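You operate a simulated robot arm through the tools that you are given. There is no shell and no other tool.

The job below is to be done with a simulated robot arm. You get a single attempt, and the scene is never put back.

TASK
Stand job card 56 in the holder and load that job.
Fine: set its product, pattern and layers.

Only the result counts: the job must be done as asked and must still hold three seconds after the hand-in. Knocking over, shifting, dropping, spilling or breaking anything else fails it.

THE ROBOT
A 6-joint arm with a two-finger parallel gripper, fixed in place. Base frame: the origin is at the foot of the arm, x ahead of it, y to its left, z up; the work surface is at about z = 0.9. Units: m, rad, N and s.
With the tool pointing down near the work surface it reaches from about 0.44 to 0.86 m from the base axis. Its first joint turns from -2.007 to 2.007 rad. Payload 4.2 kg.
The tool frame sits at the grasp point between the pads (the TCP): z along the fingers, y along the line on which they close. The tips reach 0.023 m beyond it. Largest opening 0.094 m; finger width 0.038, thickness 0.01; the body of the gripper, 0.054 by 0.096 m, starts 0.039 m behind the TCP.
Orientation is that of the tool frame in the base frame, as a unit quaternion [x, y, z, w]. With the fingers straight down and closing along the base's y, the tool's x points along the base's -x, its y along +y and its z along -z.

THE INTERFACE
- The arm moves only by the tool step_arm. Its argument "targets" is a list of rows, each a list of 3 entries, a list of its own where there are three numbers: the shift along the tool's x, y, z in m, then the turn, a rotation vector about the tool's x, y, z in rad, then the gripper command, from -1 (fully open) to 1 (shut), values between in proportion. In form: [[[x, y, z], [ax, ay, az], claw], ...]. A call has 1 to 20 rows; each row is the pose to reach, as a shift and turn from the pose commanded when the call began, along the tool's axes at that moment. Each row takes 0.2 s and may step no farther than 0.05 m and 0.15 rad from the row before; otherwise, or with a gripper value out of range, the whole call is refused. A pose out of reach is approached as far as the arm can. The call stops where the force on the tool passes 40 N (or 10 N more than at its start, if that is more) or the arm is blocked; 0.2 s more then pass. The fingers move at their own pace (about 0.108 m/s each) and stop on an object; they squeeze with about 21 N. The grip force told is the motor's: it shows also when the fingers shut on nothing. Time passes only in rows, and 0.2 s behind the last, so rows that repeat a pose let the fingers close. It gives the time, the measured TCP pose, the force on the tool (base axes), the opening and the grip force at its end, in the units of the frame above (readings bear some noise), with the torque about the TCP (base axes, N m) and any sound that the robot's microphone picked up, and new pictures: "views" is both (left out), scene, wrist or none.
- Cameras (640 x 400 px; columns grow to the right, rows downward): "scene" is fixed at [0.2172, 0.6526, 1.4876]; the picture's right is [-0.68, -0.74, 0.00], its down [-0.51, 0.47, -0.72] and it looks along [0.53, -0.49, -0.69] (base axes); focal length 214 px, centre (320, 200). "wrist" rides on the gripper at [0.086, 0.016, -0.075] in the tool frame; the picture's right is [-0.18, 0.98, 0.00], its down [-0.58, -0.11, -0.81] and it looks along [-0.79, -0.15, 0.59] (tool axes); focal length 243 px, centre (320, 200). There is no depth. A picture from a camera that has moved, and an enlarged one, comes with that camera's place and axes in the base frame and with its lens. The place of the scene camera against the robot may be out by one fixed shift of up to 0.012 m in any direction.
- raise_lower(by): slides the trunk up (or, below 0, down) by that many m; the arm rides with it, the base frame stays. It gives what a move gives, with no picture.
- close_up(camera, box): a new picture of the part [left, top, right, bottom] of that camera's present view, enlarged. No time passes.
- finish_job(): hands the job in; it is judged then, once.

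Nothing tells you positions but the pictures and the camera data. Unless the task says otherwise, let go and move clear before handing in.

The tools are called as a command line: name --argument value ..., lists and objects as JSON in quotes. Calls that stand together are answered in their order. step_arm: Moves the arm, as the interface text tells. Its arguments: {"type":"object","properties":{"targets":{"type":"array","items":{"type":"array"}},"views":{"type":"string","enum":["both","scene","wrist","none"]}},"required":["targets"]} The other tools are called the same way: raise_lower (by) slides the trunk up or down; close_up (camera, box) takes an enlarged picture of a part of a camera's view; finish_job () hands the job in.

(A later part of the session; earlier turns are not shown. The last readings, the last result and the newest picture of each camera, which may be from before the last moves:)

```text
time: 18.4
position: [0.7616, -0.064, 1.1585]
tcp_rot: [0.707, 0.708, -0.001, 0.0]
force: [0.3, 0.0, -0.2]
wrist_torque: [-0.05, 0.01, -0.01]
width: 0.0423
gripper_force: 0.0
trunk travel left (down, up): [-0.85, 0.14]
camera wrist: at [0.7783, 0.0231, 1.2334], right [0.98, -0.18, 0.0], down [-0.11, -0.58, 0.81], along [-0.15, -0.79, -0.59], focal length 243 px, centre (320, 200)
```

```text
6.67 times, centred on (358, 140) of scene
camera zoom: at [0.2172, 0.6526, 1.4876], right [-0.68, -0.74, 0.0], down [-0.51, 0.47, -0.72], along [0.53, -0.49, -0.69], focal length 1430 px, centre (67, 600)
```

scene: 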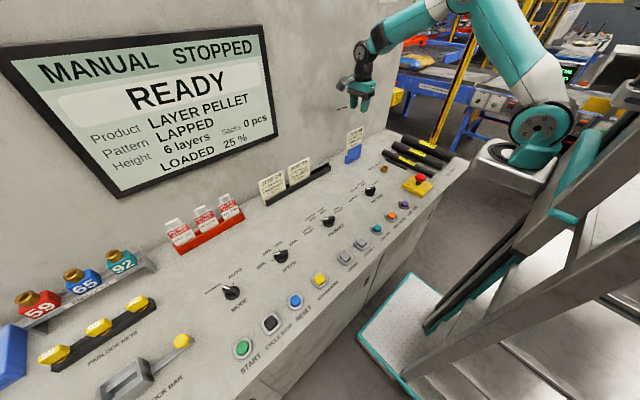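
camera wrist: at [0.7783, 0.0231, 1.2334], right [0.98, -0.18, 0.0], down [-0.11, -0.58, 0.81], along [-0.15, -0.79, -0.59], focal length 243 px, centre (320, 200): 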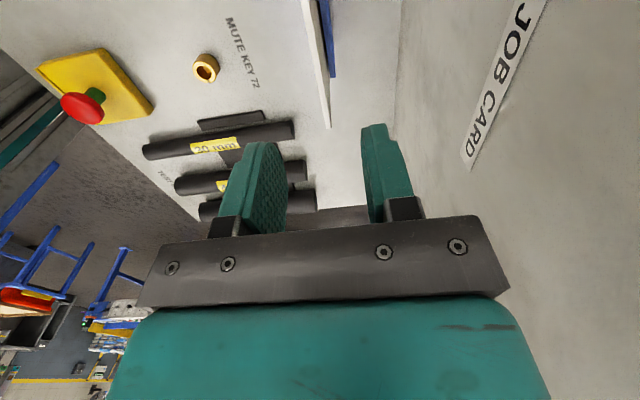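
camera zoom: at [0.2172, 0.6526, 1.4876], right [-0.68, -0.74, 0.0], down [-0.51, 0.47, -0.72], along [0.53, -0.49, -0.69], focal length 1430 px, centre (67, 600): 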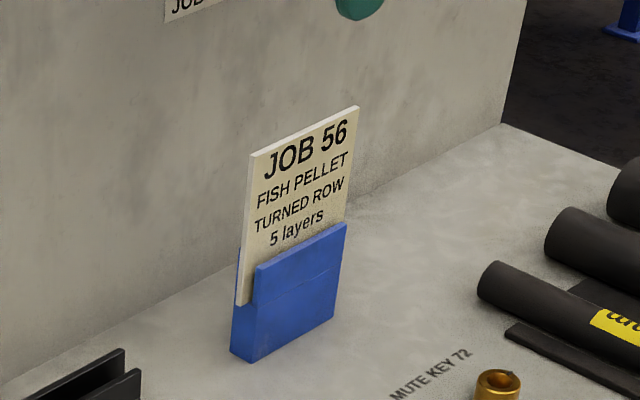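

Card 56 stands in the blue holder. Next is the product knob at about (0.56, 0.30); its pointer is at LAYER PELLET, about +75° from base x, and FISH PELLET is about -75°. I'll move over it with the gripper turned across the bar.

step_arm --targets '[[[0.0182, -0.0101, 0], [0, 0, -0.144], 0], [[0.0364, -0.0202, 0], [0, 0, -0.288], 0], [[0.0546, -0.0302, 0], [0, 0, -0.432], 0], [[0.0728, -0.0403, 0], [0, 0, -0.576], 0], [[0.091, -0.0504, 0], [0, 0, -0.72], 0], [[0.1092, -0.0605, 0], [0, 0, -0.864], 0], [[0.1274, -0.0706, 0], [0, 0, -1.008], 0], [[0.1456, -0.0806, 0], [0, 0, -1.152], 0], [[0.1638, -0.0907, 0], [0, 0, -1.296], 0], [[0.182, -0.1008, 0], [0, 0, -1.44], 0], [[0.2002, -0.1109, 0.01], [0, 0, -1.584], 0], [[0.2184, -0.121, 0.02], [0, 0, -1.728], 0], [[0.2366, -0.131, 0.03], [0, 0, -1.872], 0], [[0.2548, -0.1411, 0.04], [0, 0, -2.016], 0], [[0.273, -0.1512, 0.05], [0, 0, -2.16], 0], [[0.2912, -0.1613, 0.06], [0, 0, -2.304], 0], [[0.3094, -0.1714, 0.07], [0, 0, -2.448], 0], [[0.3276, -0.1814, 0.08], [0, 0, -2.592], 0], [[0.3458, -0.1915, 0.09], [0, 0, -2.736], 0], [[0.364, -0.2016, 0.1], [0, 0, -2.88], 0]]'

close_up --camera "wrist" --box '[240, 0, 400, 100]'

```text
time: 22.6
position: [0.5611, 0.3018, 1.0583]
tcp_rot: [-0.609, 0.793, 0.001, 0.0]
force: [0.0, -0.2, 0.3]
wrist_torque: [0.01, 0.02, 0.01]
width: 0.047
gripper_force: 0.0
trunk travel left (down, up): [-0.85, 0.14]
camera wrist: at [0.5225, 0.2223, 1.1338], right [-0.9, 0.43, 0.0], down [0.26, 0.53, 0.81], along [0.35, 0.73, -0.59], focal length 243 px, centre (320, 200)
```

scene: 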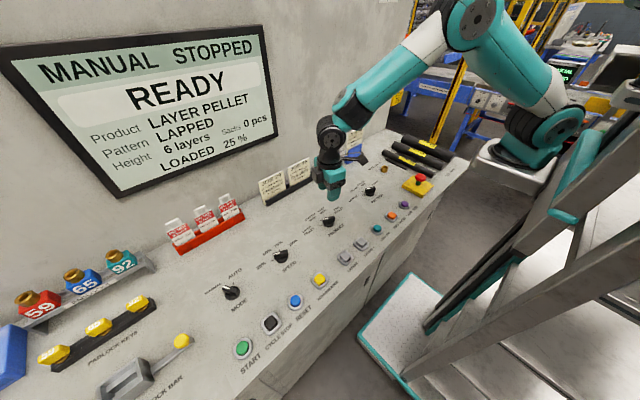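
wrist: 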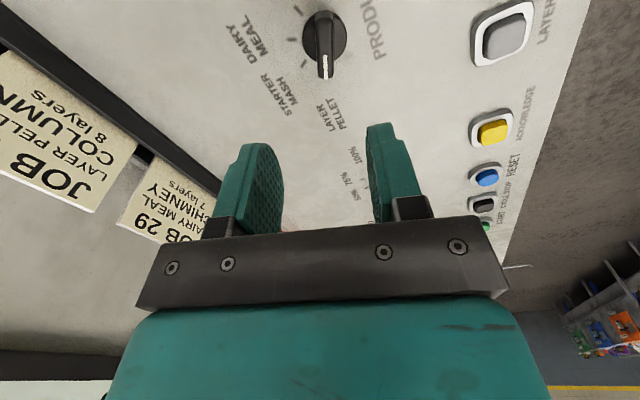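

```text
4.00 times, centred on (320, 50) of wrist
camera zoom: at [0.5225, 0.2223, 1.1338], right [-0.9, 0.43, 0.0], down [0.26, 0.53, 0.81], along [0.35, 0.73, -0.59], focal length 970 px, centre (320, 800)
```

zoom: 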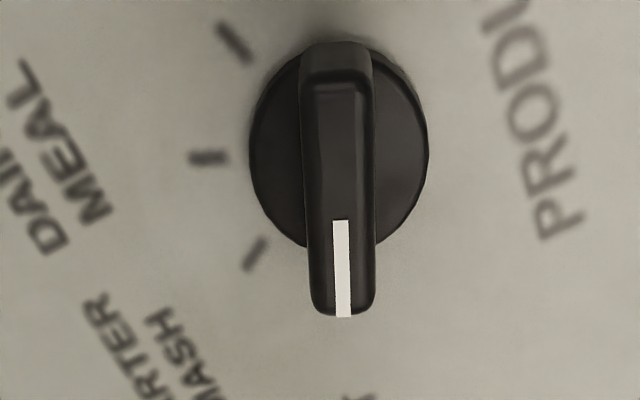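

The product knob is in clear view. Its bar is at about 67.5°, so the positions are ±67.5° and ±22.5°; FISH PELLET is at -67.5°, a clockwise turn of 135°. The knob axis is about (0.556, 0.2995) and its top is at z ≈ 0.932. I'll line up and go partway down.

step_arm --targets '[[[0.0035, 0.0043, 0.02], [0, 0, 0.065], 0], [[0.0035, 0.0043, 0.04], [0, 0, 0.131], 0], [[0.0035, 0.0043, 0.06], [0, 0, 0.131], 0], [[0.0035, 0.0043, 0.075], [0, 0, 0.131], 0], [[0.0035, 0.0043, 0.075], [0, 0, 0.131], 0]]'

close_up --camera "wrist" --box '[240, 40, 400, 140]'

```text
time: 23.8
position: [0.5538, 0.2989, 0.985]
tcp_rot: [-0.556, 0.831, -0.001, 0.0]
force: [-0.1, -0.8, 0.7]
wrist_torque: [-0.03, -0.02, -0.02]
width: 0.0472
gripper_force: 0.0
trunk travel left (down, up): [-0.85, 0.14]
camera wrist: at [0.5056, 0.2265, 1.0586], right [-0.84, 0.55, 0.0], down [0.32, 0.49, 0.81], along [0.44, 0.68, -0.59], focal length 243 px, centre (320, 200)
```

scene: 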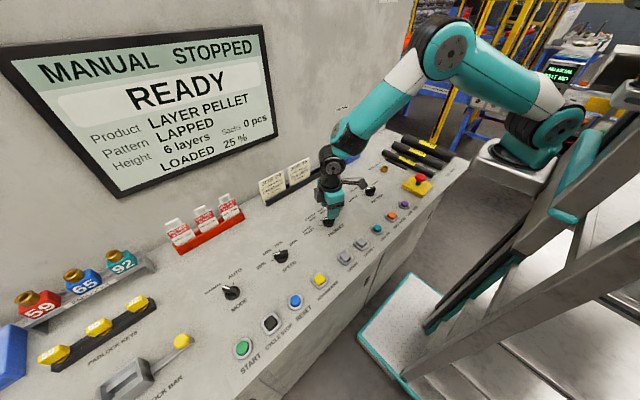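
wrist: 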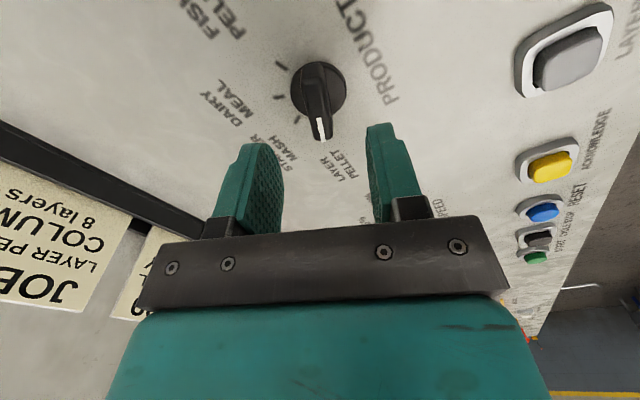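

```text
4.00 times, centred on (320, 90) of wrist
camera zoom: at [0.5056, 0.2265, 1.0586], right [-0.84, 0.55, 0.0], down [0.32, 0.49, 0.81], along [0.44, 0.68, -0.59], focal length 970 px, centre (320, 640)
```

zoom: 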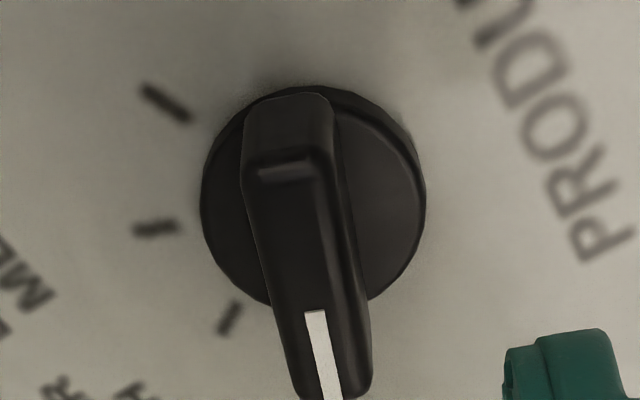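

The bar is centred between the fingers within 1.5 mm and aligned within about 2°. I'll go down so the pads straddle the bar without touching the disc, then close on it.

step_arm --targets '[[[0, -0.0014, 0.015], [0, 0, 0.015], 0], [[0, -0.0014, 0.03], [0, 0, 0.015], 0], [[0, -0.0014, 0.04], [0, 0, 0.015], 0], [[0, -0.0014, 0.047], [0, 0, 0.015], 0], [[0, -0.0014, 0.047], [0, 0, 0.015], 0]]'

close_up --camera "scene" --box '[296, 180, 376, 230]'

```text
time: 25.0
position: [0.5533, 0.2991, 0.9365]
tcp_rot: [-0.549, 0.836, 0.0, 0.0]
force: [-0.2, 0.2, -0.7]
wrist_torque: [-0.01, 0.04, -0.03]
width: 0.0467
gripper_force: 0.0
trunk travel left (down, up): [-0.85, 0.14]
camera wrist: at [0.5055, 0.2265, 1.0112], right [-0.83, 0.56, 0.0], down [0.33, 0.49, 0.81], along [0.45, 0.67, -0.59], focal length 243 px, centre (320, 200)
```

scene: 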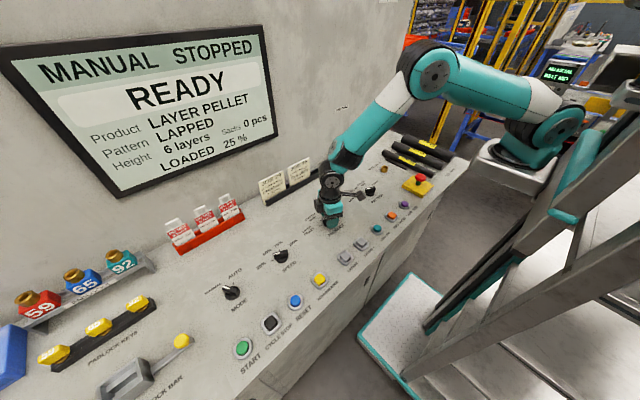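
wrist: 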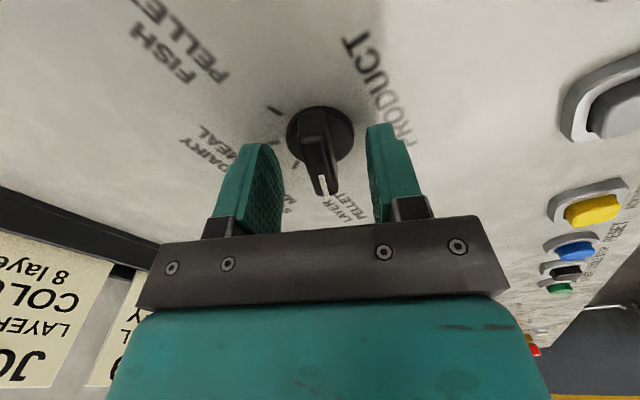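

```text
8.00 times, centred on (336, 205) of scene
camera zoom: at [0.2172, 0.6526, 1.4876], right [-0.68, -0.74, 0.0], down [-0.51, 0.47, -0.72], along [0.53, -0.49, -0.69], focal length 1716 px, centre (192, 160)
```

zoom: 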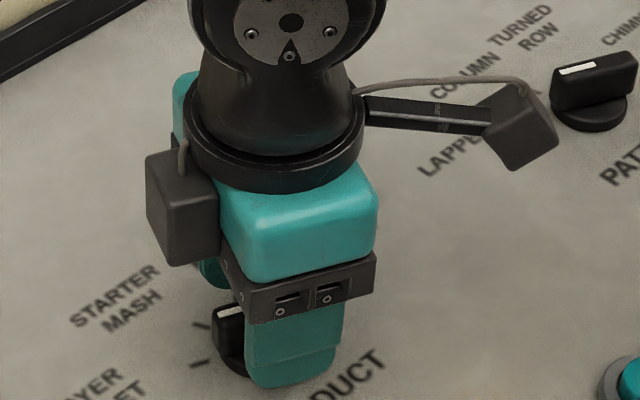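

The fingers straddle the bar with no contact. I'll close on it.

step_arm --targets '[[[0, 0, 0], [0, 0, 0], 0.4], [[0, 0, 0], [0, 0, 0], 0.7], [[0, 0, 0], [0, 0, 0], 1], [[0, 0, 0], [0, 0, 0], 1], [[0, 0, 0], [0, 0, 0], 1]]'

close_up --camera "wrist" --box '[240, 80, 400, 180]'

```text
time: 26.2
position: [0.5545, 0.2997, 0.9361]
tcp_rot: [-0.549, 0.836, 0.001, 0.0]
force: [1.5, -0.9, -1.2]
wrist_torque: [0.05, -0.09, -0.01]
width: 0.0139
gripper_force: 45.1
trunk travel left (down, up): [-0.85, 0.14]
camera wrist: at [0.5056, 0.2265, 1.0113], right [-0.83, 0.56, 0.0], down [0.33, 0.49, 0.81], along [0.45, 0.67, -0.59], focal length 243 px, centre (320, 200)
```

scene: 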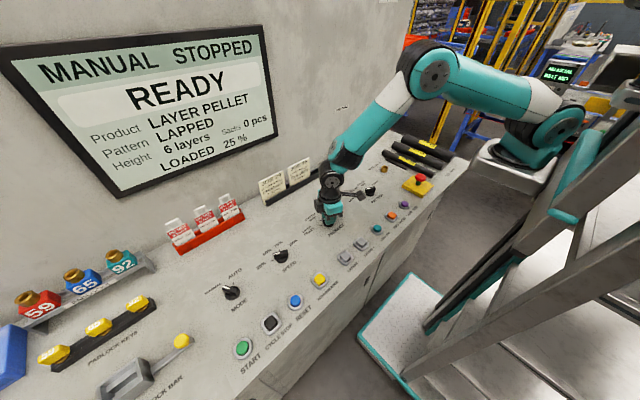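
wrist: 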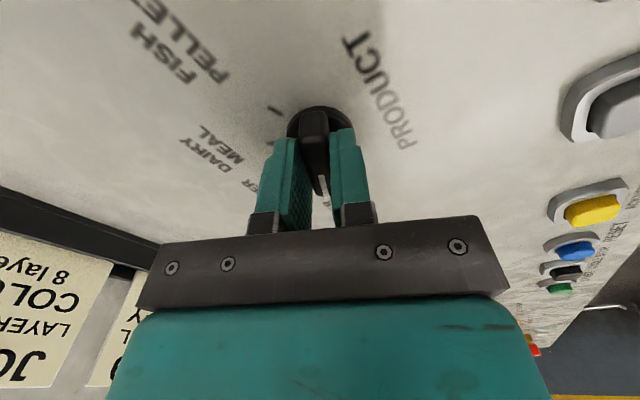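

```text
4.00 times, centred on (320, 130) of wrist
camera zoom: at [0.5056, 0.2265, 1.0113], right [-0.83, 0.56, 0.0], down [0.33, 0.49, 0.81], along [0.45, 0.67, -0.59], focal length 970 px, centre (320, 480)
```

zoom: 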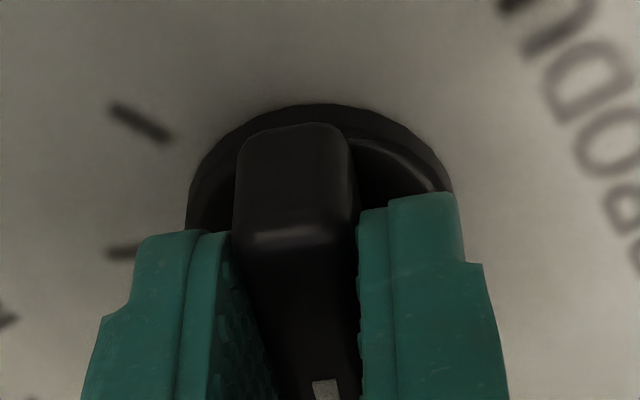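

The bar is gripped at 13.9 mm width with low side force. I'll turn clockwise by about 45°, one position, and check the response.

step_arm --targets '[[[0, 0, 0], [0, 0, 0.1], 1], [[0, 0, 0], [0, 0, 0.2], 1], [[0, 0, 0], [0, 0, 0.3], 1], [[0, 0, 0], [0, 0, 0.4], 1], [[0, 0, 0], [0, 0, 0.5], 1], [[0, 0, 0], [0, 0, 0.6], 1], [[0, 0, 0], [0, 0, 0.7], 1], [[0, 0, 0], [0, 0, 0.785], 1], [[0, 0, 0], [0, 0, 0.785], 1]]'

close_up --camera "scene" --box '[0, 20, 288, 200]'

```text
time: 28.2
position: [0.5546, 0.2996, 0.9372]
tcp_rot: [-0.187, 0.982, 0.0, -0.001]
force: [-10.0, -8.1, 11.5]
wrist_torque: [0.02, -0.46, 0.01]
width: 0.0135
gripper_force: 45.1
trunk travel left (down, up): [-0.85, 0.14]
camera wrist: at [0.468, 0.2833, 1.0114], right [-0.19, 0.98, 0.0], down [0.58, 0.11, 0.81], along [0.79, 0.15, -0.59], focal length 243 px, centre (320, 200)
```

scene: 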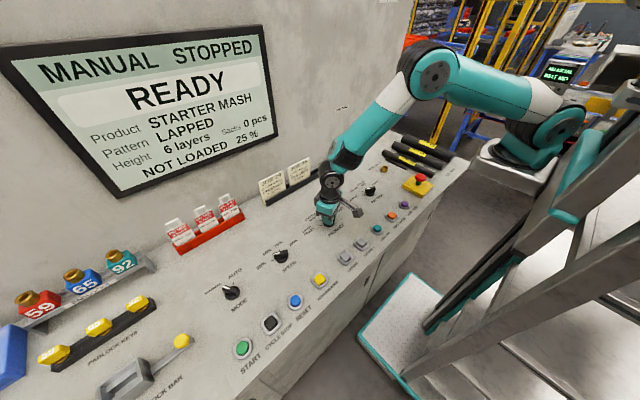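
wrist: 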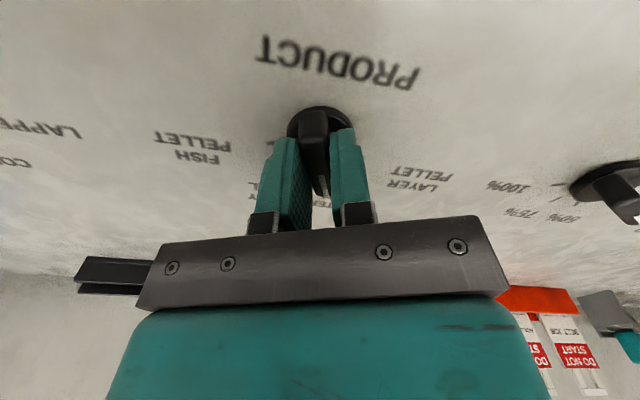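

```text
2.22 times, centred on (144, 110) of scene
camera zoom: at [0.2172, 0.6526, 1.4876], right [-0.68, -0.74, 0.0], down [-0.51, 0.47, -0.72], along [0.53, -0.49, -0.69], focal length 477 px, centre (711, 400)
```

zoom: 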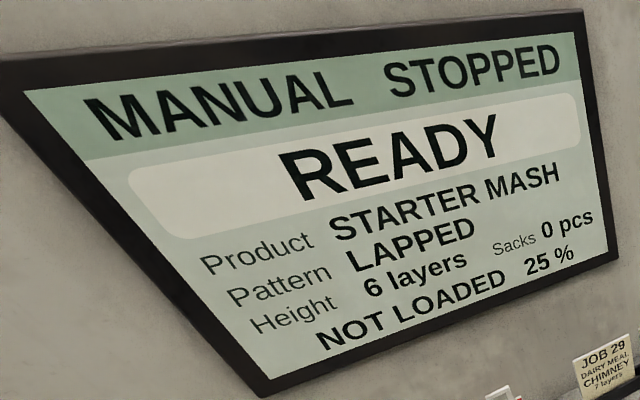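

The screen now shows STARTER MASH and NOT LOADED, so the knob turns as expected. I'll ease the side force by about 1 mm and turn on to the next position.

step_arm --targets '[[[0.001, 0, -0.001], [0, 0, 0.08], 1], [[0.001, 0, -0.001], [0, 0, 0.18], 1], [[0.001, 0, -0.001], [0, 0, 0.28], 1], [[0.001, 0, -0.001], [0, 0, 0.38], 1], [[0.001, 0, -0.001], [0, 0, 0.48], 1], [[0.001, 0, -0.001], [0, 0, 0.58], 1], [[0.001, 0, -0.001], [0, 0, 0.68], 1], [[0.001, 0, -0.001], [0, 0, 0.785], 1], [[0.001, 0, -0.001], [0, 0, 0.785], 1]]'

close_up --camera "scene" --box '[0, 20, 288, 200]'

```text
time: 30.2
position: [0.5534, 0.2993, 0.9367]
tcp_rot: [0.203, 0.979, 0.0, -0.001]
force: [-5.1, 11.5, -17.9]
wrist_torque: [0.18, -0.15, 0.05]
width: 0.0137
gripper_force: 45.3
trunk travel left (down, up): [-0.85, 0.14]
camera wrist: at [0.4814, 0.3501, 1.0114], right [0.56, 0.83, 0.0], down [0.49, -0.33, 0.81], along [0.67, -0.45, -0.59], focal length 243 px, centre (320, 200)
```

scene: 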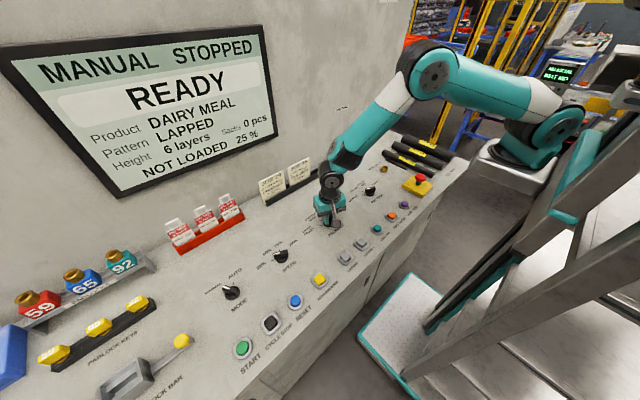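
wrist: 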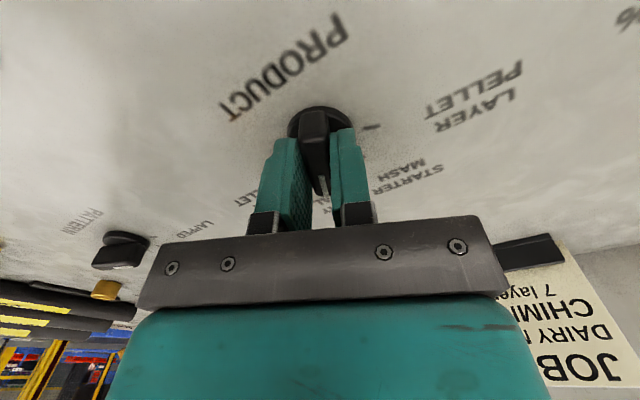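

```text
2.22 times, centred on (144, 110) of scene
camera zoom: at [0.2172, 0.6526, 1.4876], right [-0.68, -0.74, 0.0], down [-0.51, 0.47, -0.72], along [0.53, -0.49, -0.69], focal length 477 px, centre (711, 400)
```

zoom: 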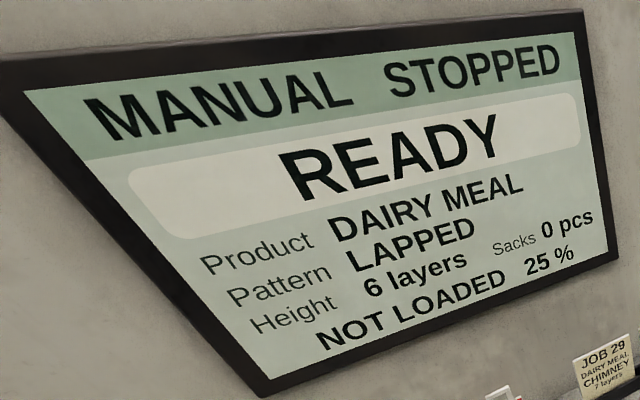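

The screen shows DAIRY MEAL. One more position, with small offsets to ease the forces.

step_arm --targets '[[[0.0003, 0.0003, 0.0005], [0, 0, 0.08], 1], [[0.0003, 0.0003, 0.0005], [0, 0, 0.18], 1], [[0.0003, 0.0003, 0.0005], [0, 0, 0.28], 1], [[0.0003, 0.0003, 0.0005], [0, 0, 0.38], 1], [[0.0003, 0.0003, 0.0005], [0, 0, 0.48], 1], [[0.0003, 0.0003, 0.0005], [0, 0, 0.58], 1], [[0.0003, 0.0003, 0.0005], [0, 0, 0.68], 1], [[0.0003, 0.0003, 0.0005], [0, 0, 0.775], 1], [[0.0003, 0.0003, 0.0005], [0, 0, 0.775], 1]]'

close_up --camera "scene" --box '[0, 20, 288, 200]'

```text
time: 32.2
position: [0.5545, 0.3008, 0.9369]
tcp_rot: [0.558, 0.83, 0.002, 0.0]
force: [1.1, 11.0, -3.8]
wrist_torque: [-1.14, -0.5, 0.71]
width: 0.0139
gripper_force: 44.8
trunk travel left (down, up): [-0.85, 0.14]
camera wrist: at [0.537, 0.3874, 1.0114], right [0.98, 0.2, 0.0], down [0.12, -0.58, 0.81], along [0.16, -0.79, -0.59], focal length 243 px, centre (320, 200)
```

scene: 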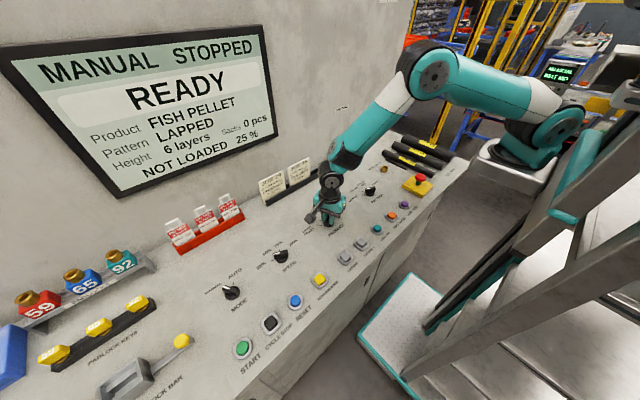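
wrist: 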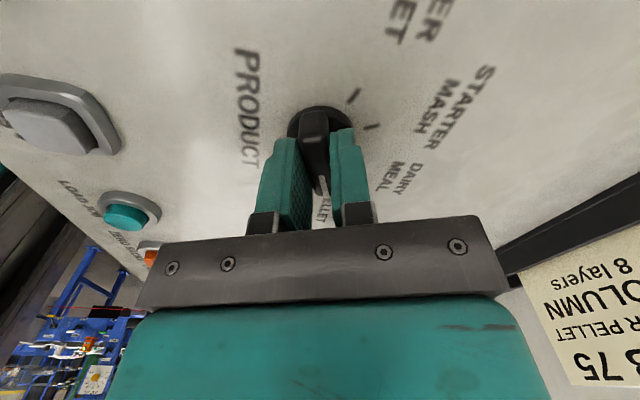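

```text
2.22 times, centred on (144, 110) of scene
camera zoom: at [0.2172, 0.6526, 1.4876], right [-0.68, -0.74, 0.0], down [-0.51, 0.47, -0.72], along [0.53, -0.49, -0.69], focal length 477 px, centre (711, 400)
```

zoom: 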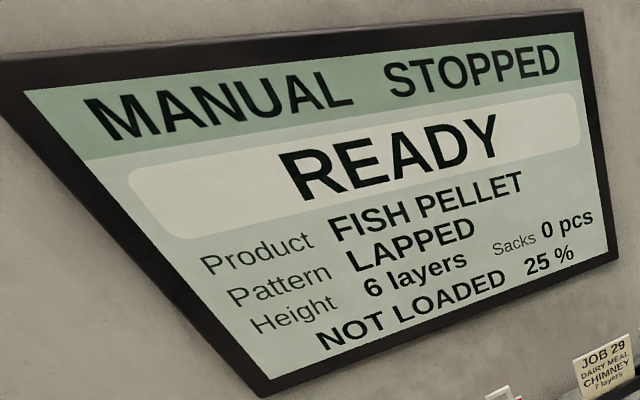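

The screen shows FISH PELLET. I'll let go of the knob and rise straight up.

step_arm --targets '[[[0, 0, 0], [0, 0, 0], 0.6], [[0, 0, 0], [0, 0, 0], 0.2], [[0, 0, 0], [0, 0, 0], 0], [[0, 0, -0.02], [0, 0, 0], 0], [[0, 0, -0.05], [0, 0, 0], 0], [[0, 0, -0.085], [0, 0, 0], 0], [[0, 0, -0.12], [0, 0, 0], 0], [[0, 0, -0.12], [0, 0, 0], 0]]'

close_up --camera "wrist" --box '[240, 0, 400, 100]'

close_up --camera "scene" --box '[0, 20, 288, 200]'

```text
time: 34.0
position: [0.5567, 0.2982, 1.056]
tcp_rot: [0.558, 0.83, -0.001, -0.001]
force: [0.6, -0.3, 0.3]
wrist_torque: [0.01, -0.01, 0.02]
width: 0.0469
gripper_force: 0.1
trunk travel left (down, up): [-0.85, 0.14]
camera wrist: at [0.5389, 0.3842, 1.1313], right [0.98, 0.2, 0.0], down [0.12, -0.58, 0.81], along [0.16, -0.79, -0.59], focal length 243 px, centre (320, 200)
```

scene: 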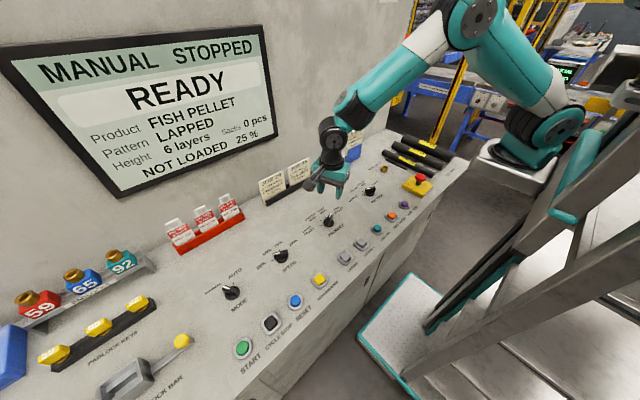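
wrist: 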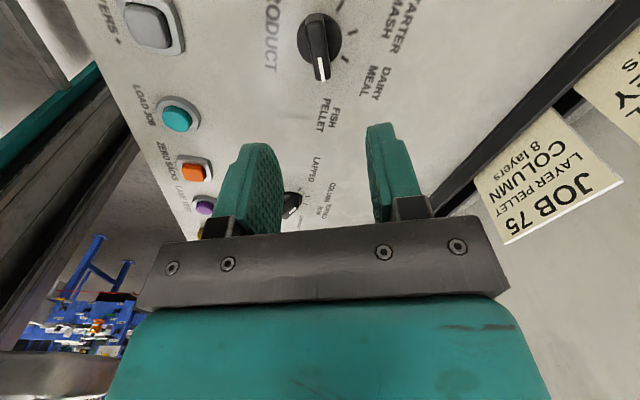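

```text
4.00 times, centred on (320, 50) of wrist
camera zoom: at [0.5389, 0.3842, 1.1313], right [0.98, 0.2, 0.0], down [0.12, -0.58, 0.81], along [0.16, -0.79, -0.59], focal length 970 px, centre (320, 800)
```

zoom: 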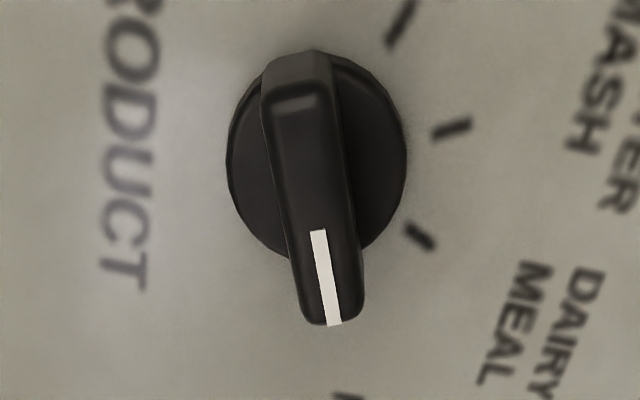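

```text
2.22 times, centred on (144, 110) of scene
camera zoom: at [0.2172, 0.6526, 1.4876], right [-0.68, -0.74, 0.0], down [-0.51, 0.47, -0.72], along [0.53, -0.49, -0.69], focal length 477 px, centre (711, 400)
```

zoom: 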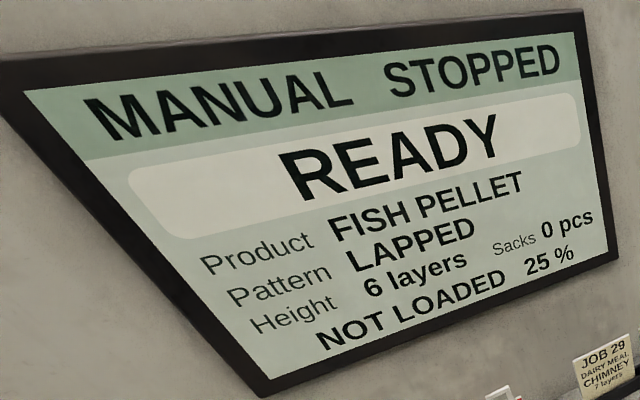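

The product is set. Next is the pattern knob at about (0.556, 0.070), pointing at LAPPED. I'll move above it and turn the gripper across its bar.

step_arm --targets '[[[-0.0124, -0.0051, 0], [0, 0, -0.1389], 0], [[-0.0248, -0.0102, 0], [0, 0, -0.2778], 0], [[-0.0372, -0.0153, 0], [0, 0, -0.4166], 0], [[-0.0496, -0.0204, 0], [0, 0, -0.5555], 0], [[-0.062, -0.0255, 0], [0, 0, -0.6944], 0], [[-0.0744, -0.0306, 0], [0, 0, -0.8333], 0], [[-0.0868, -0.0357, 0], [0, 0, -0.9722], 0], [[-0.0992, -0.0408, 0], [0, 0, -1.1111], 0], [[-0.1116, -0.0459, 0], [0, 0, -1.2499], 0], [[-0.124, -0.051, 0], [0, 0, -1.3888], 0], [[-0.1364, -0.0561, 0], [0, 0, -1.5277], 0], [[-0.1488, -0.0612, 0], [0, 0, -1.6666], 0], [[-0.1612, -0.0663, 0], [0, 0, -1.8055], 0], [[-0.1736, -0.0714, 0], [0, 0, -1.9443], 0], [[-0.186, -0.0765, 0], [0, 0, -2.0832], 0], [[-0.1984, -0.0816, 0], [0, 0, -2.2221], 0], [[-0.2108, -0.0867, 0], [0, 0, -2.361], 0], [[-0.2108, -0.0867, 0], [0, 0, -2.361], 0]]'

close_up --camera "wrist" --box '[240, 0, 400, 100]'

```text
time: 37.8
position: [0.5537, 0.0708, 1.0546]
tcp_rot: [-0.556, 0.831, 0.0, 0.0]
force: [0.4, 0.2, 0.7]
wrist_torque: [0.0, -0.02, 0.0]
width: 0.0468
gripper_force: 0.1
trunk travel left (down, up): [-0.85, 0.14]
camera wrist: at [0.5056, -0.0027, 1.1292], right [-0.84, 0.54, 0.0], down [0.32, 0.5, 0.81], along [0.44, 0.68, -0.59], focal length 243 px, centre (320, 200)
```

scene: 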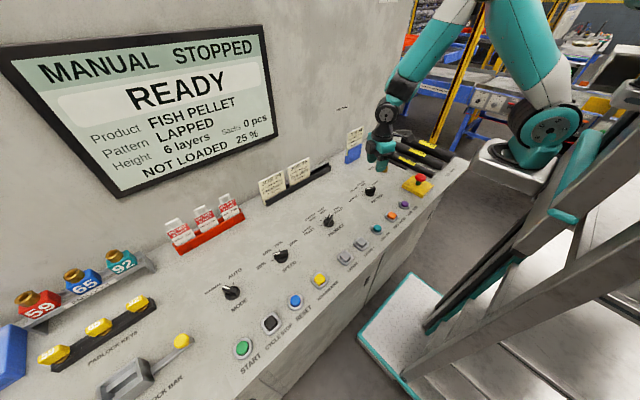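
wrist: 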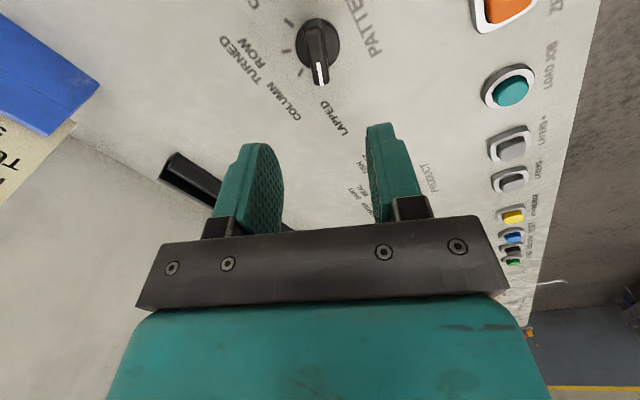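

```text
4.00 times, centred on (320, 50) of wrist
camera zoom: at [0.5056, -0.0027, 1.1292], right [-0.84, 0.54, 0.0], down [0.32, 0.5, 0.81], along [0.44, 0.68, -0.59], focal length 970 px, centre (320, 800)
```

zoom: 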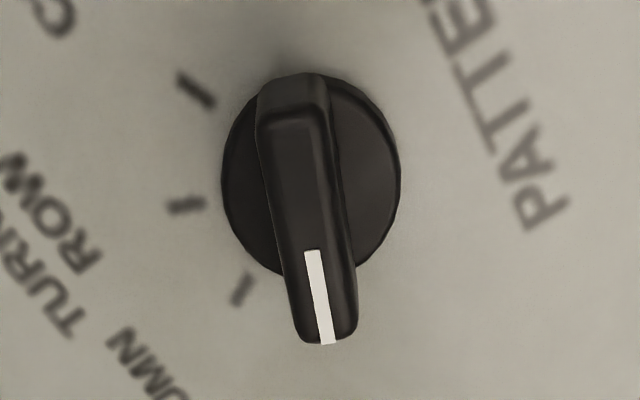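

I have a clear view of the pattern knob at LAPPED; its axis is at about (0.555, 0.0697). I'll make a small correction, go down to straddle the bar and check the position before closing.

step_arm --targets '[[[0.0005, -0.0017, 0.025], [0, 0, 0.02], 0], [[0.0005, -0.0017, 0.05], [0, 0, 0.02], 0], [[0.0005, -0.0017, 0.075], [0, 0, 0.02], 0], [[0.0005, -0.0017, 0.095], [0, 0, 0.02], 0], [[0.0005, -0.0017, 0.11], [0, 0, 0.02], 0], [[0.0005, -0.0017, 0.118], [0, 0, 0.02], 0], [[0.0005, -0.0017, 0.118], [0, 0, 0.02], 0]]'

close_up --camera "wrist" --box '[240, 80, 400, 180]'

```text
time: 39.4
position: [0.5561, 0.0684, 0.9402]
tcp_rot: [-0.547, 0.837, 0.001, 0.0]
force: [-0.3, 0.8, 0.1]
wrist_torque: [-0.02, -0.02, -0.04]
width: 0.0469
gripper_force: 0.0
trunk travel left (down, up): [-0.85, 0.14]
camera wrist: at [0.5064, -0.0028, 1.0148], right [-0.83, 0.56, 0.0], down [0.33, 0.49, 0.81], along [0.45, 0.67, -0.59], focal length 243 px, centre (320, 200)
```

scene: 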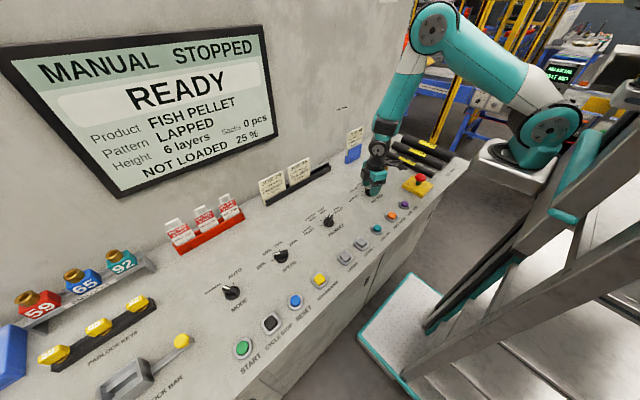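
wrist: 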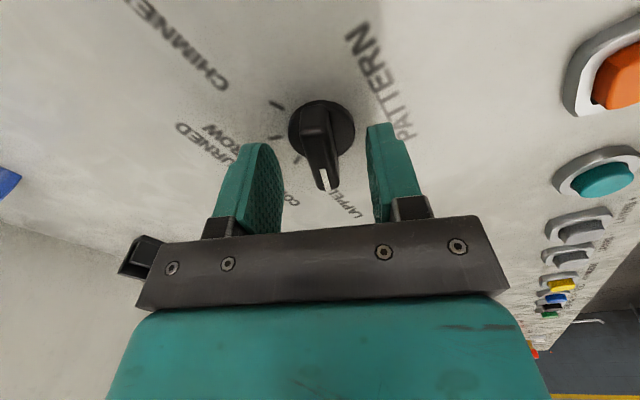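

```text
4.00 times, centred on (320, 130) of wrist
camera zoom: at [0.5064, -0.0028, 1.0148], right [-0.83, 0.56, 0.0], down [0.33, 0.49, 0.81], along [0.45, 0.67, -0.59], focal length 970 px, centre (320, 480)
```

zoom: 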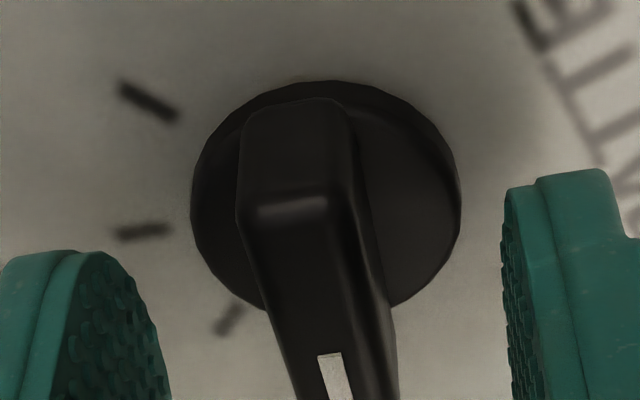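

The bar is within about 1.5 mm of centre. I'll make the small correction, go down 3 mm more and close on it.

step_arm --targets '[[[0.001, 0.0013, 0.003], [0, 0, 0], 0], [[0.001, 0.0013, 0.003], [0, 0, 0], 0.3], [[0.001, 0.0013, 0.003], [0, 0, 0], 0.6], [[0.001, 0.0013, 0.003], [0, 0, 0], 1], [[0.001, 0.0013, 0.003], [0, 0, 0], 1], [[0.001, 0.0013, 0.003], [0, 0, 0], 1]]' --views "none"

```text
time: 40.8
position: [0.5542, 0.068, 0.9369]
tcp_rot: [-0.546, 0.838, 0.0, 0.001]
force: [5.1, -2.9, -1.5]
wrist_torque: [-0.42, -0.02, -0.02]
width: 0.0138
gripper_force: 45.2
trunk travel left (down, up): [-0.85, 0.14]
```

The bar is gripped at 13.8 mm. I'll turn clockwise by one position.

step_arm --targets '[[[0, -0.0002, 0], [0, 0, 0.1], 1], [[0, -0.0002, 0], [0, 0, 0.2], 1], [[0, -0.0002, 0], [0, 0, 0.3], 1], [[0, -0.0002, 0], [0, 0, 0.4], 1], [[0, -0.0002, 0], [0, 0, 0.5], 1], [[0, -0.0002, 0], [0, 0, 0.6], 1], [[0, -0.0002, 0], [0, 0, 0.7], 1], [[0, -0.0002, 0], [0, 0, 0.78], 1], [[0, -0.0002, 0], [0, 0, 0.78], 1]]' --views "scene"

close_up --camera "scene" --box '[0, 20, 288, 200]'

```text
time: 42.8
position: [0.5546, 0.0694, 0.9353]
tcp_rot: [-0.187, 0.982, 0.001, 0.0]
force: [2.7, -18.5, 33.2]
wrist_torque: [-0.17, -0.4, -0.06]
width: 0.0142
gripper_force: 44.9
trunk travel left (down, up): [-0.85, 0.14]
```

scene: 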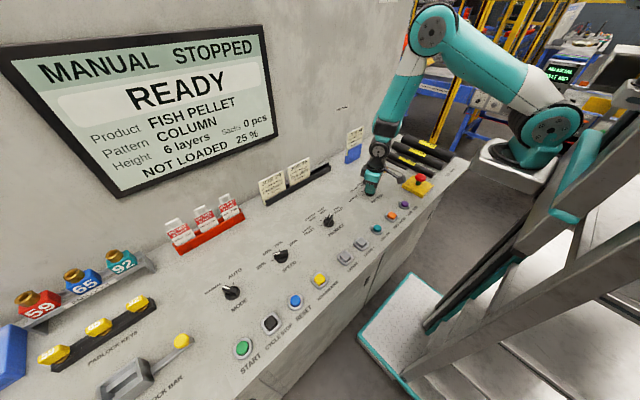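

```text
2.22 times, centred on (144, 110) of scene
camera zoom: at [0.2172, 0.6526, 1.4876], right [-0.68, -0.74, 0.0], down [-0.51, 0.47, -0.72], along [0.53, -0.49, -0.69], focal length 477 px, centre (711, 400)
```

zoom: 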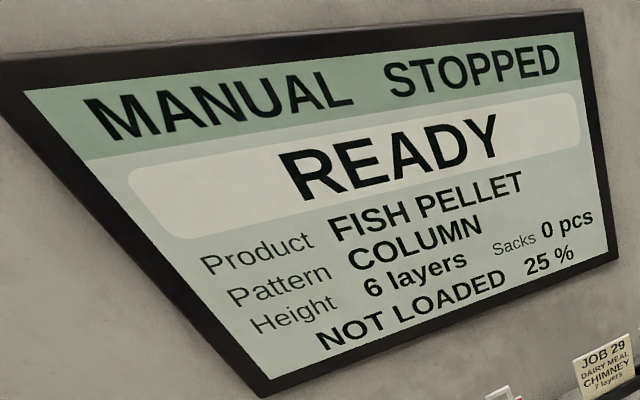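

COLUMN is shown, and the tool is pressing on the knob with about 33 N. I'll relieve that by about 1 mm, then turn one more position to TURNED ROW.

step_arm --targets '[[[0.0002, -0.0005, -0.001], [0, 0, 0], 1], [[0.0002, -0.0005, -0.001], [0, 0, 0], 1]]' --views "none"

```text
time: 43.4
position: [0.5537, 0.0694, 0.9348]
tcp_rot: [-0.189, 0.982, 0.0, 0.0]
force: [7.5, -13.4, 18.0]
wrist_torque: [-0.2, -0.42, -0.01]
width: 0.0136
gripper_force: 45.4
trunk travel left (down, up): [-0.85, 0.14]
```

step_arm --targets '[[[0.0, -0.0004, -0.0006], [0, 0, 0.08], 1], [[0.0, -0.0004, -0.0006], [0, 0, 0.18], 1], [[0.0, -0.0004, -0.0006], [0, 0, 0.28], 1], [[0.0, -0.0004, -0.0006], [0, 0, 0.38], 1], [[0.0, -0.0004, -0.0006], [0, 0, 0.48], 1], [[0.0, -0.0004, -0.0006], [0, 0, 0.58], 1], [[0.0, -0.0004, -0.0006], [0, 0, 0.68], 1], [[0.0, -0.0004, -0.0006], [0, 0, 0.78], 1], [[0.0, -0.0004, -0.0006], [0, 0, 0.78], 1]]'

close_up --camera "scene" --box '[0, 20, 288, 200]'

```text
time: 45.4
position: [0.5536, 0.0702, 0.9357]
tcp_rot: [0.199, 0.98, 0.001, -0.001]
force: [4.5, 16.6, -13.4]
wrist_torque: [0.3, 0.12, 0.0]
width: 0.0136
gripper_force: 44.5
trunk travel left (down, up): [-0.85, 0.14]
camera wrist: at [0.4806, 0.1193, 1.011], right [0.55, 0.83, 0.0], down [0.49, -0.33, 0.8], along [0.67, -0.44, -0.59], focal length 243 px, centre (320, 200)
```

scene: 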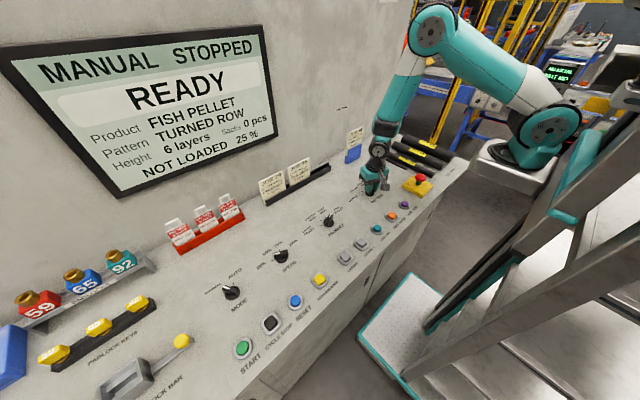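
wrist: 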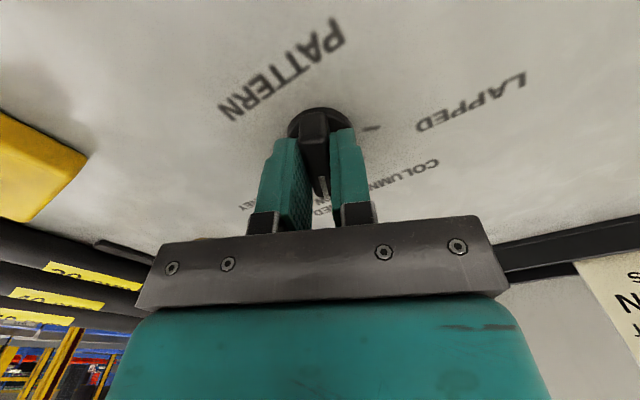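

```text
2.22 times, centred on (144, 110) of scene
camera zoom: at [0.2172, 0.6526, 1.4876], right [-0.68, -0.74, 0.0], down [-0.51, 0.47, -0.72], along [0.53, -0.49, -0.69], focal length 477 px, centre (711, 400)
```

zoom: 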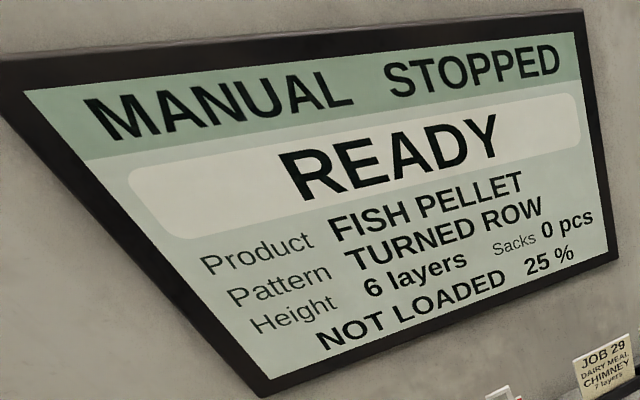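

TURNED ROW is shown. I'll release the knob and rise clear.

step_arm --targets '[[[0, 0, 0.0004], [0, 0, 0], 1], [[0, 0, 0.0004], [0, 0, 0], 0.6], [[0, 0, 0.0004], [0, 0, 0], 0.2], [[0, 0, 0.0004], [0, 0, 0], 0], [[0, 0, -0.02], [0, 0, 0], 0], [[0, 0, -0.05], [0, 0, 0], 0], [[0, 0, -0.085], [0, 0, 0], 0], [[0, 0, -0.12], [0, 0, 0], 0], [[0, 0, -0.12], [0, 0, 0], 0]]'

close_up --camera "wrist" --box '[240, 0, 400, 100]'

close_up --camera "scene" --box '[320, 190, 480, 290]'

```text
time: 47.4
position: [0.5556, 0.0661, 1.0561]
tcp_rot: [0.2, 0.98, 0.0, 0.0]
force: [-0.5, -0.4, -1.0]
wrist_torque: [0.0, -0.01, 0.01]
width: 0.0472
gripper_force: 0.1
trunk travel left (down, up): [-0.85, 0.14]
camera wrist: at [0.4827, 0.1147, 1.1316], right [0.55, 0.83, 0.0], down [0.49, -0.33, 0.81], along [0.67, -0.45, -0.59], focal length 243 px, centre (320, 200)
```

scene: 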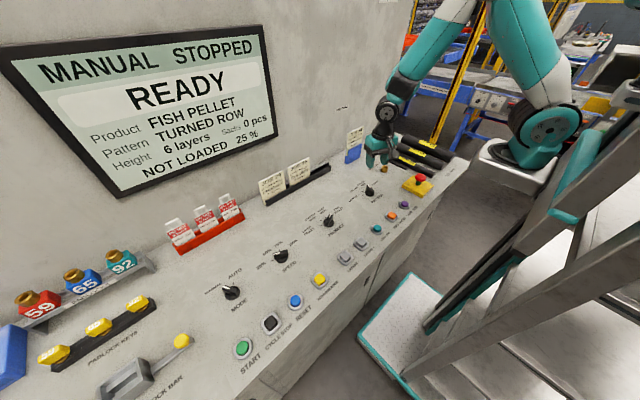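
wrist: 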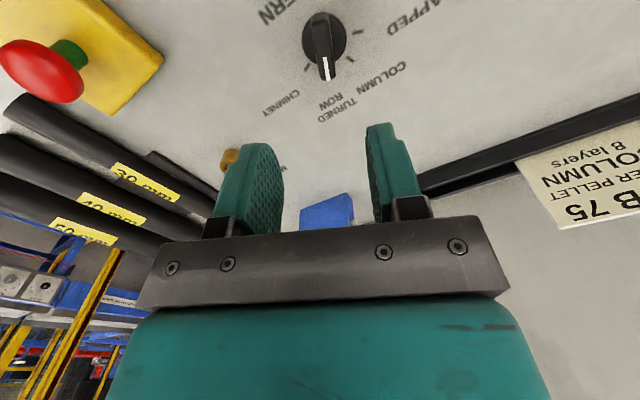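

```text
4.00 times, centred on (320, 50) of wrist
camera zoom: at [0.4827, 0.1147, 1.1316], right [0.55, 0.83, 0.0], down [0.49, -0.33, 0.81], along [0.67, -0.45, -0.59], focal length 970 px, centre (320, 800)
```

zoom: 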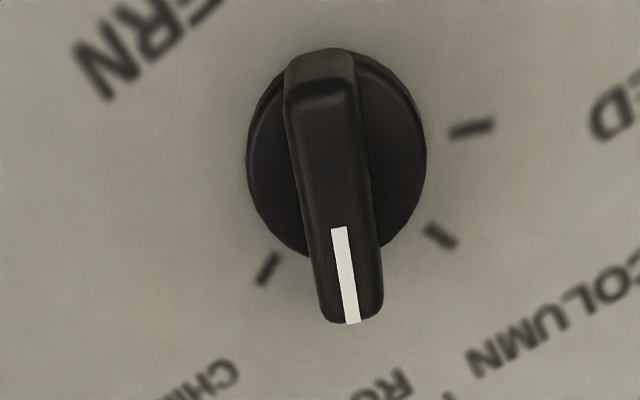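

```text
4.00 times, centred on (400, 240) of scene
camera zoom: at [0.2172, 0.6526, 1.4876], right [-0.68, -0.74, 0.0], down [-0.51, 0.47, -0.72], along [0.53, -0.49, -0.69], focal length 858 px, centre (0, 40)
```

zoom: 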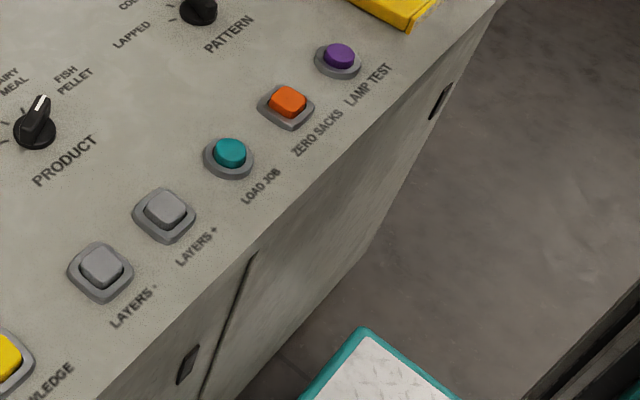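

Both knobs are set. Now I'll close the fingers and move above the LAYERS - button at about (0.424, 0.357).

step_arm --targets '[[[0.0294, 0.027, 0], [0, 0, 0], 0.5], [[0.0588, 0.054, 0], [0, 0, 0], 1], [[0.0882, 0.081, 0], [0, 0, 0], 1], [[0.1176, 0.108, 0], [0, 0, 0], 1], [[0.147, 0.135, 0], [0, 0, 0], 1], [[0.1764, 0.162, 0.005], [0, 0, 0], 1], [[0.2058, 0.189, 0.01], [0, 0, 0], 1], [[0.2352, 0.2161, 0.02], [0, 0, 0], 1], [[0.2352, 0.2161, 0.02], [0, 0, 0], 1]]'

close_up --camera "wrist" --box '[240, 0, 400, 100]'

```text
time: 49.4
position: [0.4197, 0.3595, 1.035]
tcp_rot: [0.2, 0.98, 0.001, -0.001]
force: [0.5, -0.1, 0.0]
wrist_torque: [0.02, -0.03, 0.02]
width: 0.0002
gripper_force: 21.1
trunk travel left (down, up): [-0.85, 0.14]
camera wrist: at [0.3481, 0.4083, 1.1103], right [0.55, 0.83, 0.0], down [0.49, -0.33, 0.81], along [0.67, -0.45, -0.59], focal length 243 px, centre (320, 200)
```

scene: 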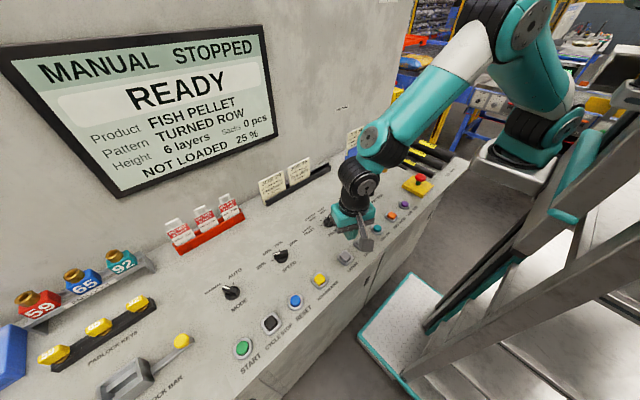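
wrist: 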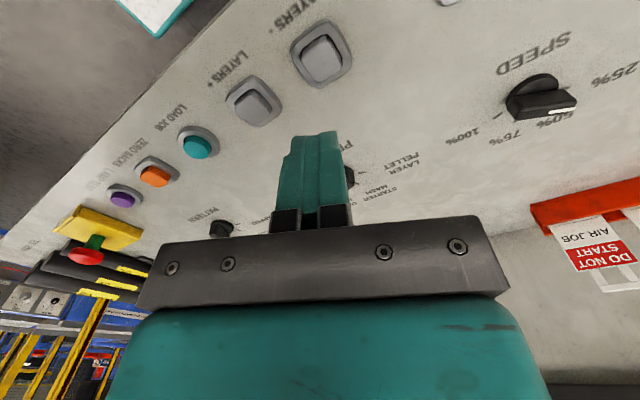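

```text
4.00 times, centred on (320, 50) of wrist
camera zoom: at [0.3481, 0.4083, 1.1103], right [0.55, 0.83, 0.0], down [0.49, -0.33, 0.81], along [0.67, -0.45, -0.59], focal length 970 px, centre (320, 800)
```

zoom: 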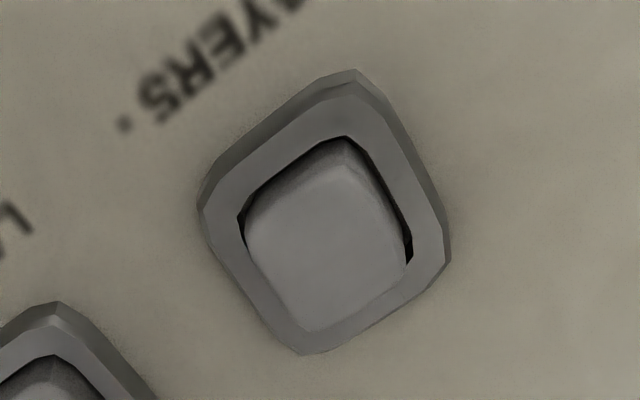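

The gripper is above LAYERS - and centred within 2 mm. I'll go down to just above the cap first, then press slowly and watch the force and screen.

step_arm --targets '[[[0, 0.0015, 0.025], [0, 0, 0], 1], [[0, 0.0015, 0.05], [0, 0, 0], 1], [[0, 0.0015, 0.07], [0, 0, 0], 1], [[0, 0.0015, 0.083], [0, 0, 0], 1], [[0, 0.0015, 0.083], [0, 0, 0], 1]]'

close_up --camera "scene" --box '[310, 210, 390, 260]'

```text
time: 50.6
position: [0.4226, 0.3607, 0.9534]
tcp_rot: [0.199, 0.98, 0.001, -0.001]
force: [0.0, -0.9, -0.4]
wrist_torque: [-0.01, -0.04, 0.02]
width: 0.0
gripper_force: 20.8
trunk travel left (down, up): [-0.85, 0.14]
camera wrist: at [0.349, 0.4108, 1.0288], right [0.55, 0.83, 0.0], down [0.49, -0.33, 0.81], along [0.67, -0.45, -0.59], focal length 243 px, centre (320, 200)
```

scene: 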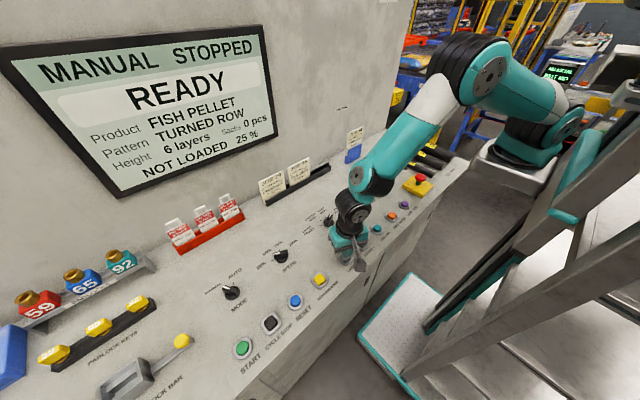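
wrist: 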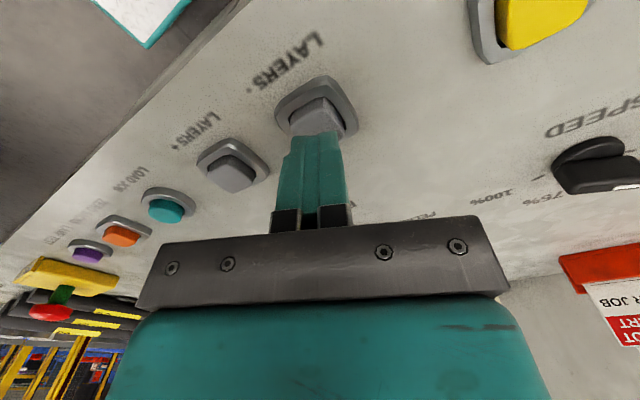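

```text
8.00 times, centred on (350, 235) of scene
camera zoom: at [0.2172, 0.6526, 1.4876], right [-0.68, -0.74, 0.0], down [-0.51, 0.47, -0.72], along [0.53, -0.49, -0.69], focal length 1716 px, centre (80, -80)
```

zoom: 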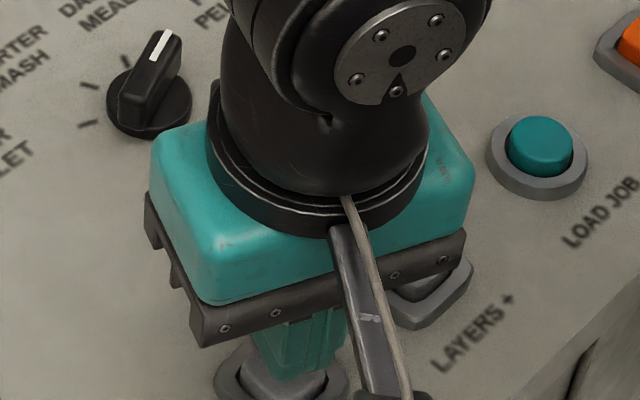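

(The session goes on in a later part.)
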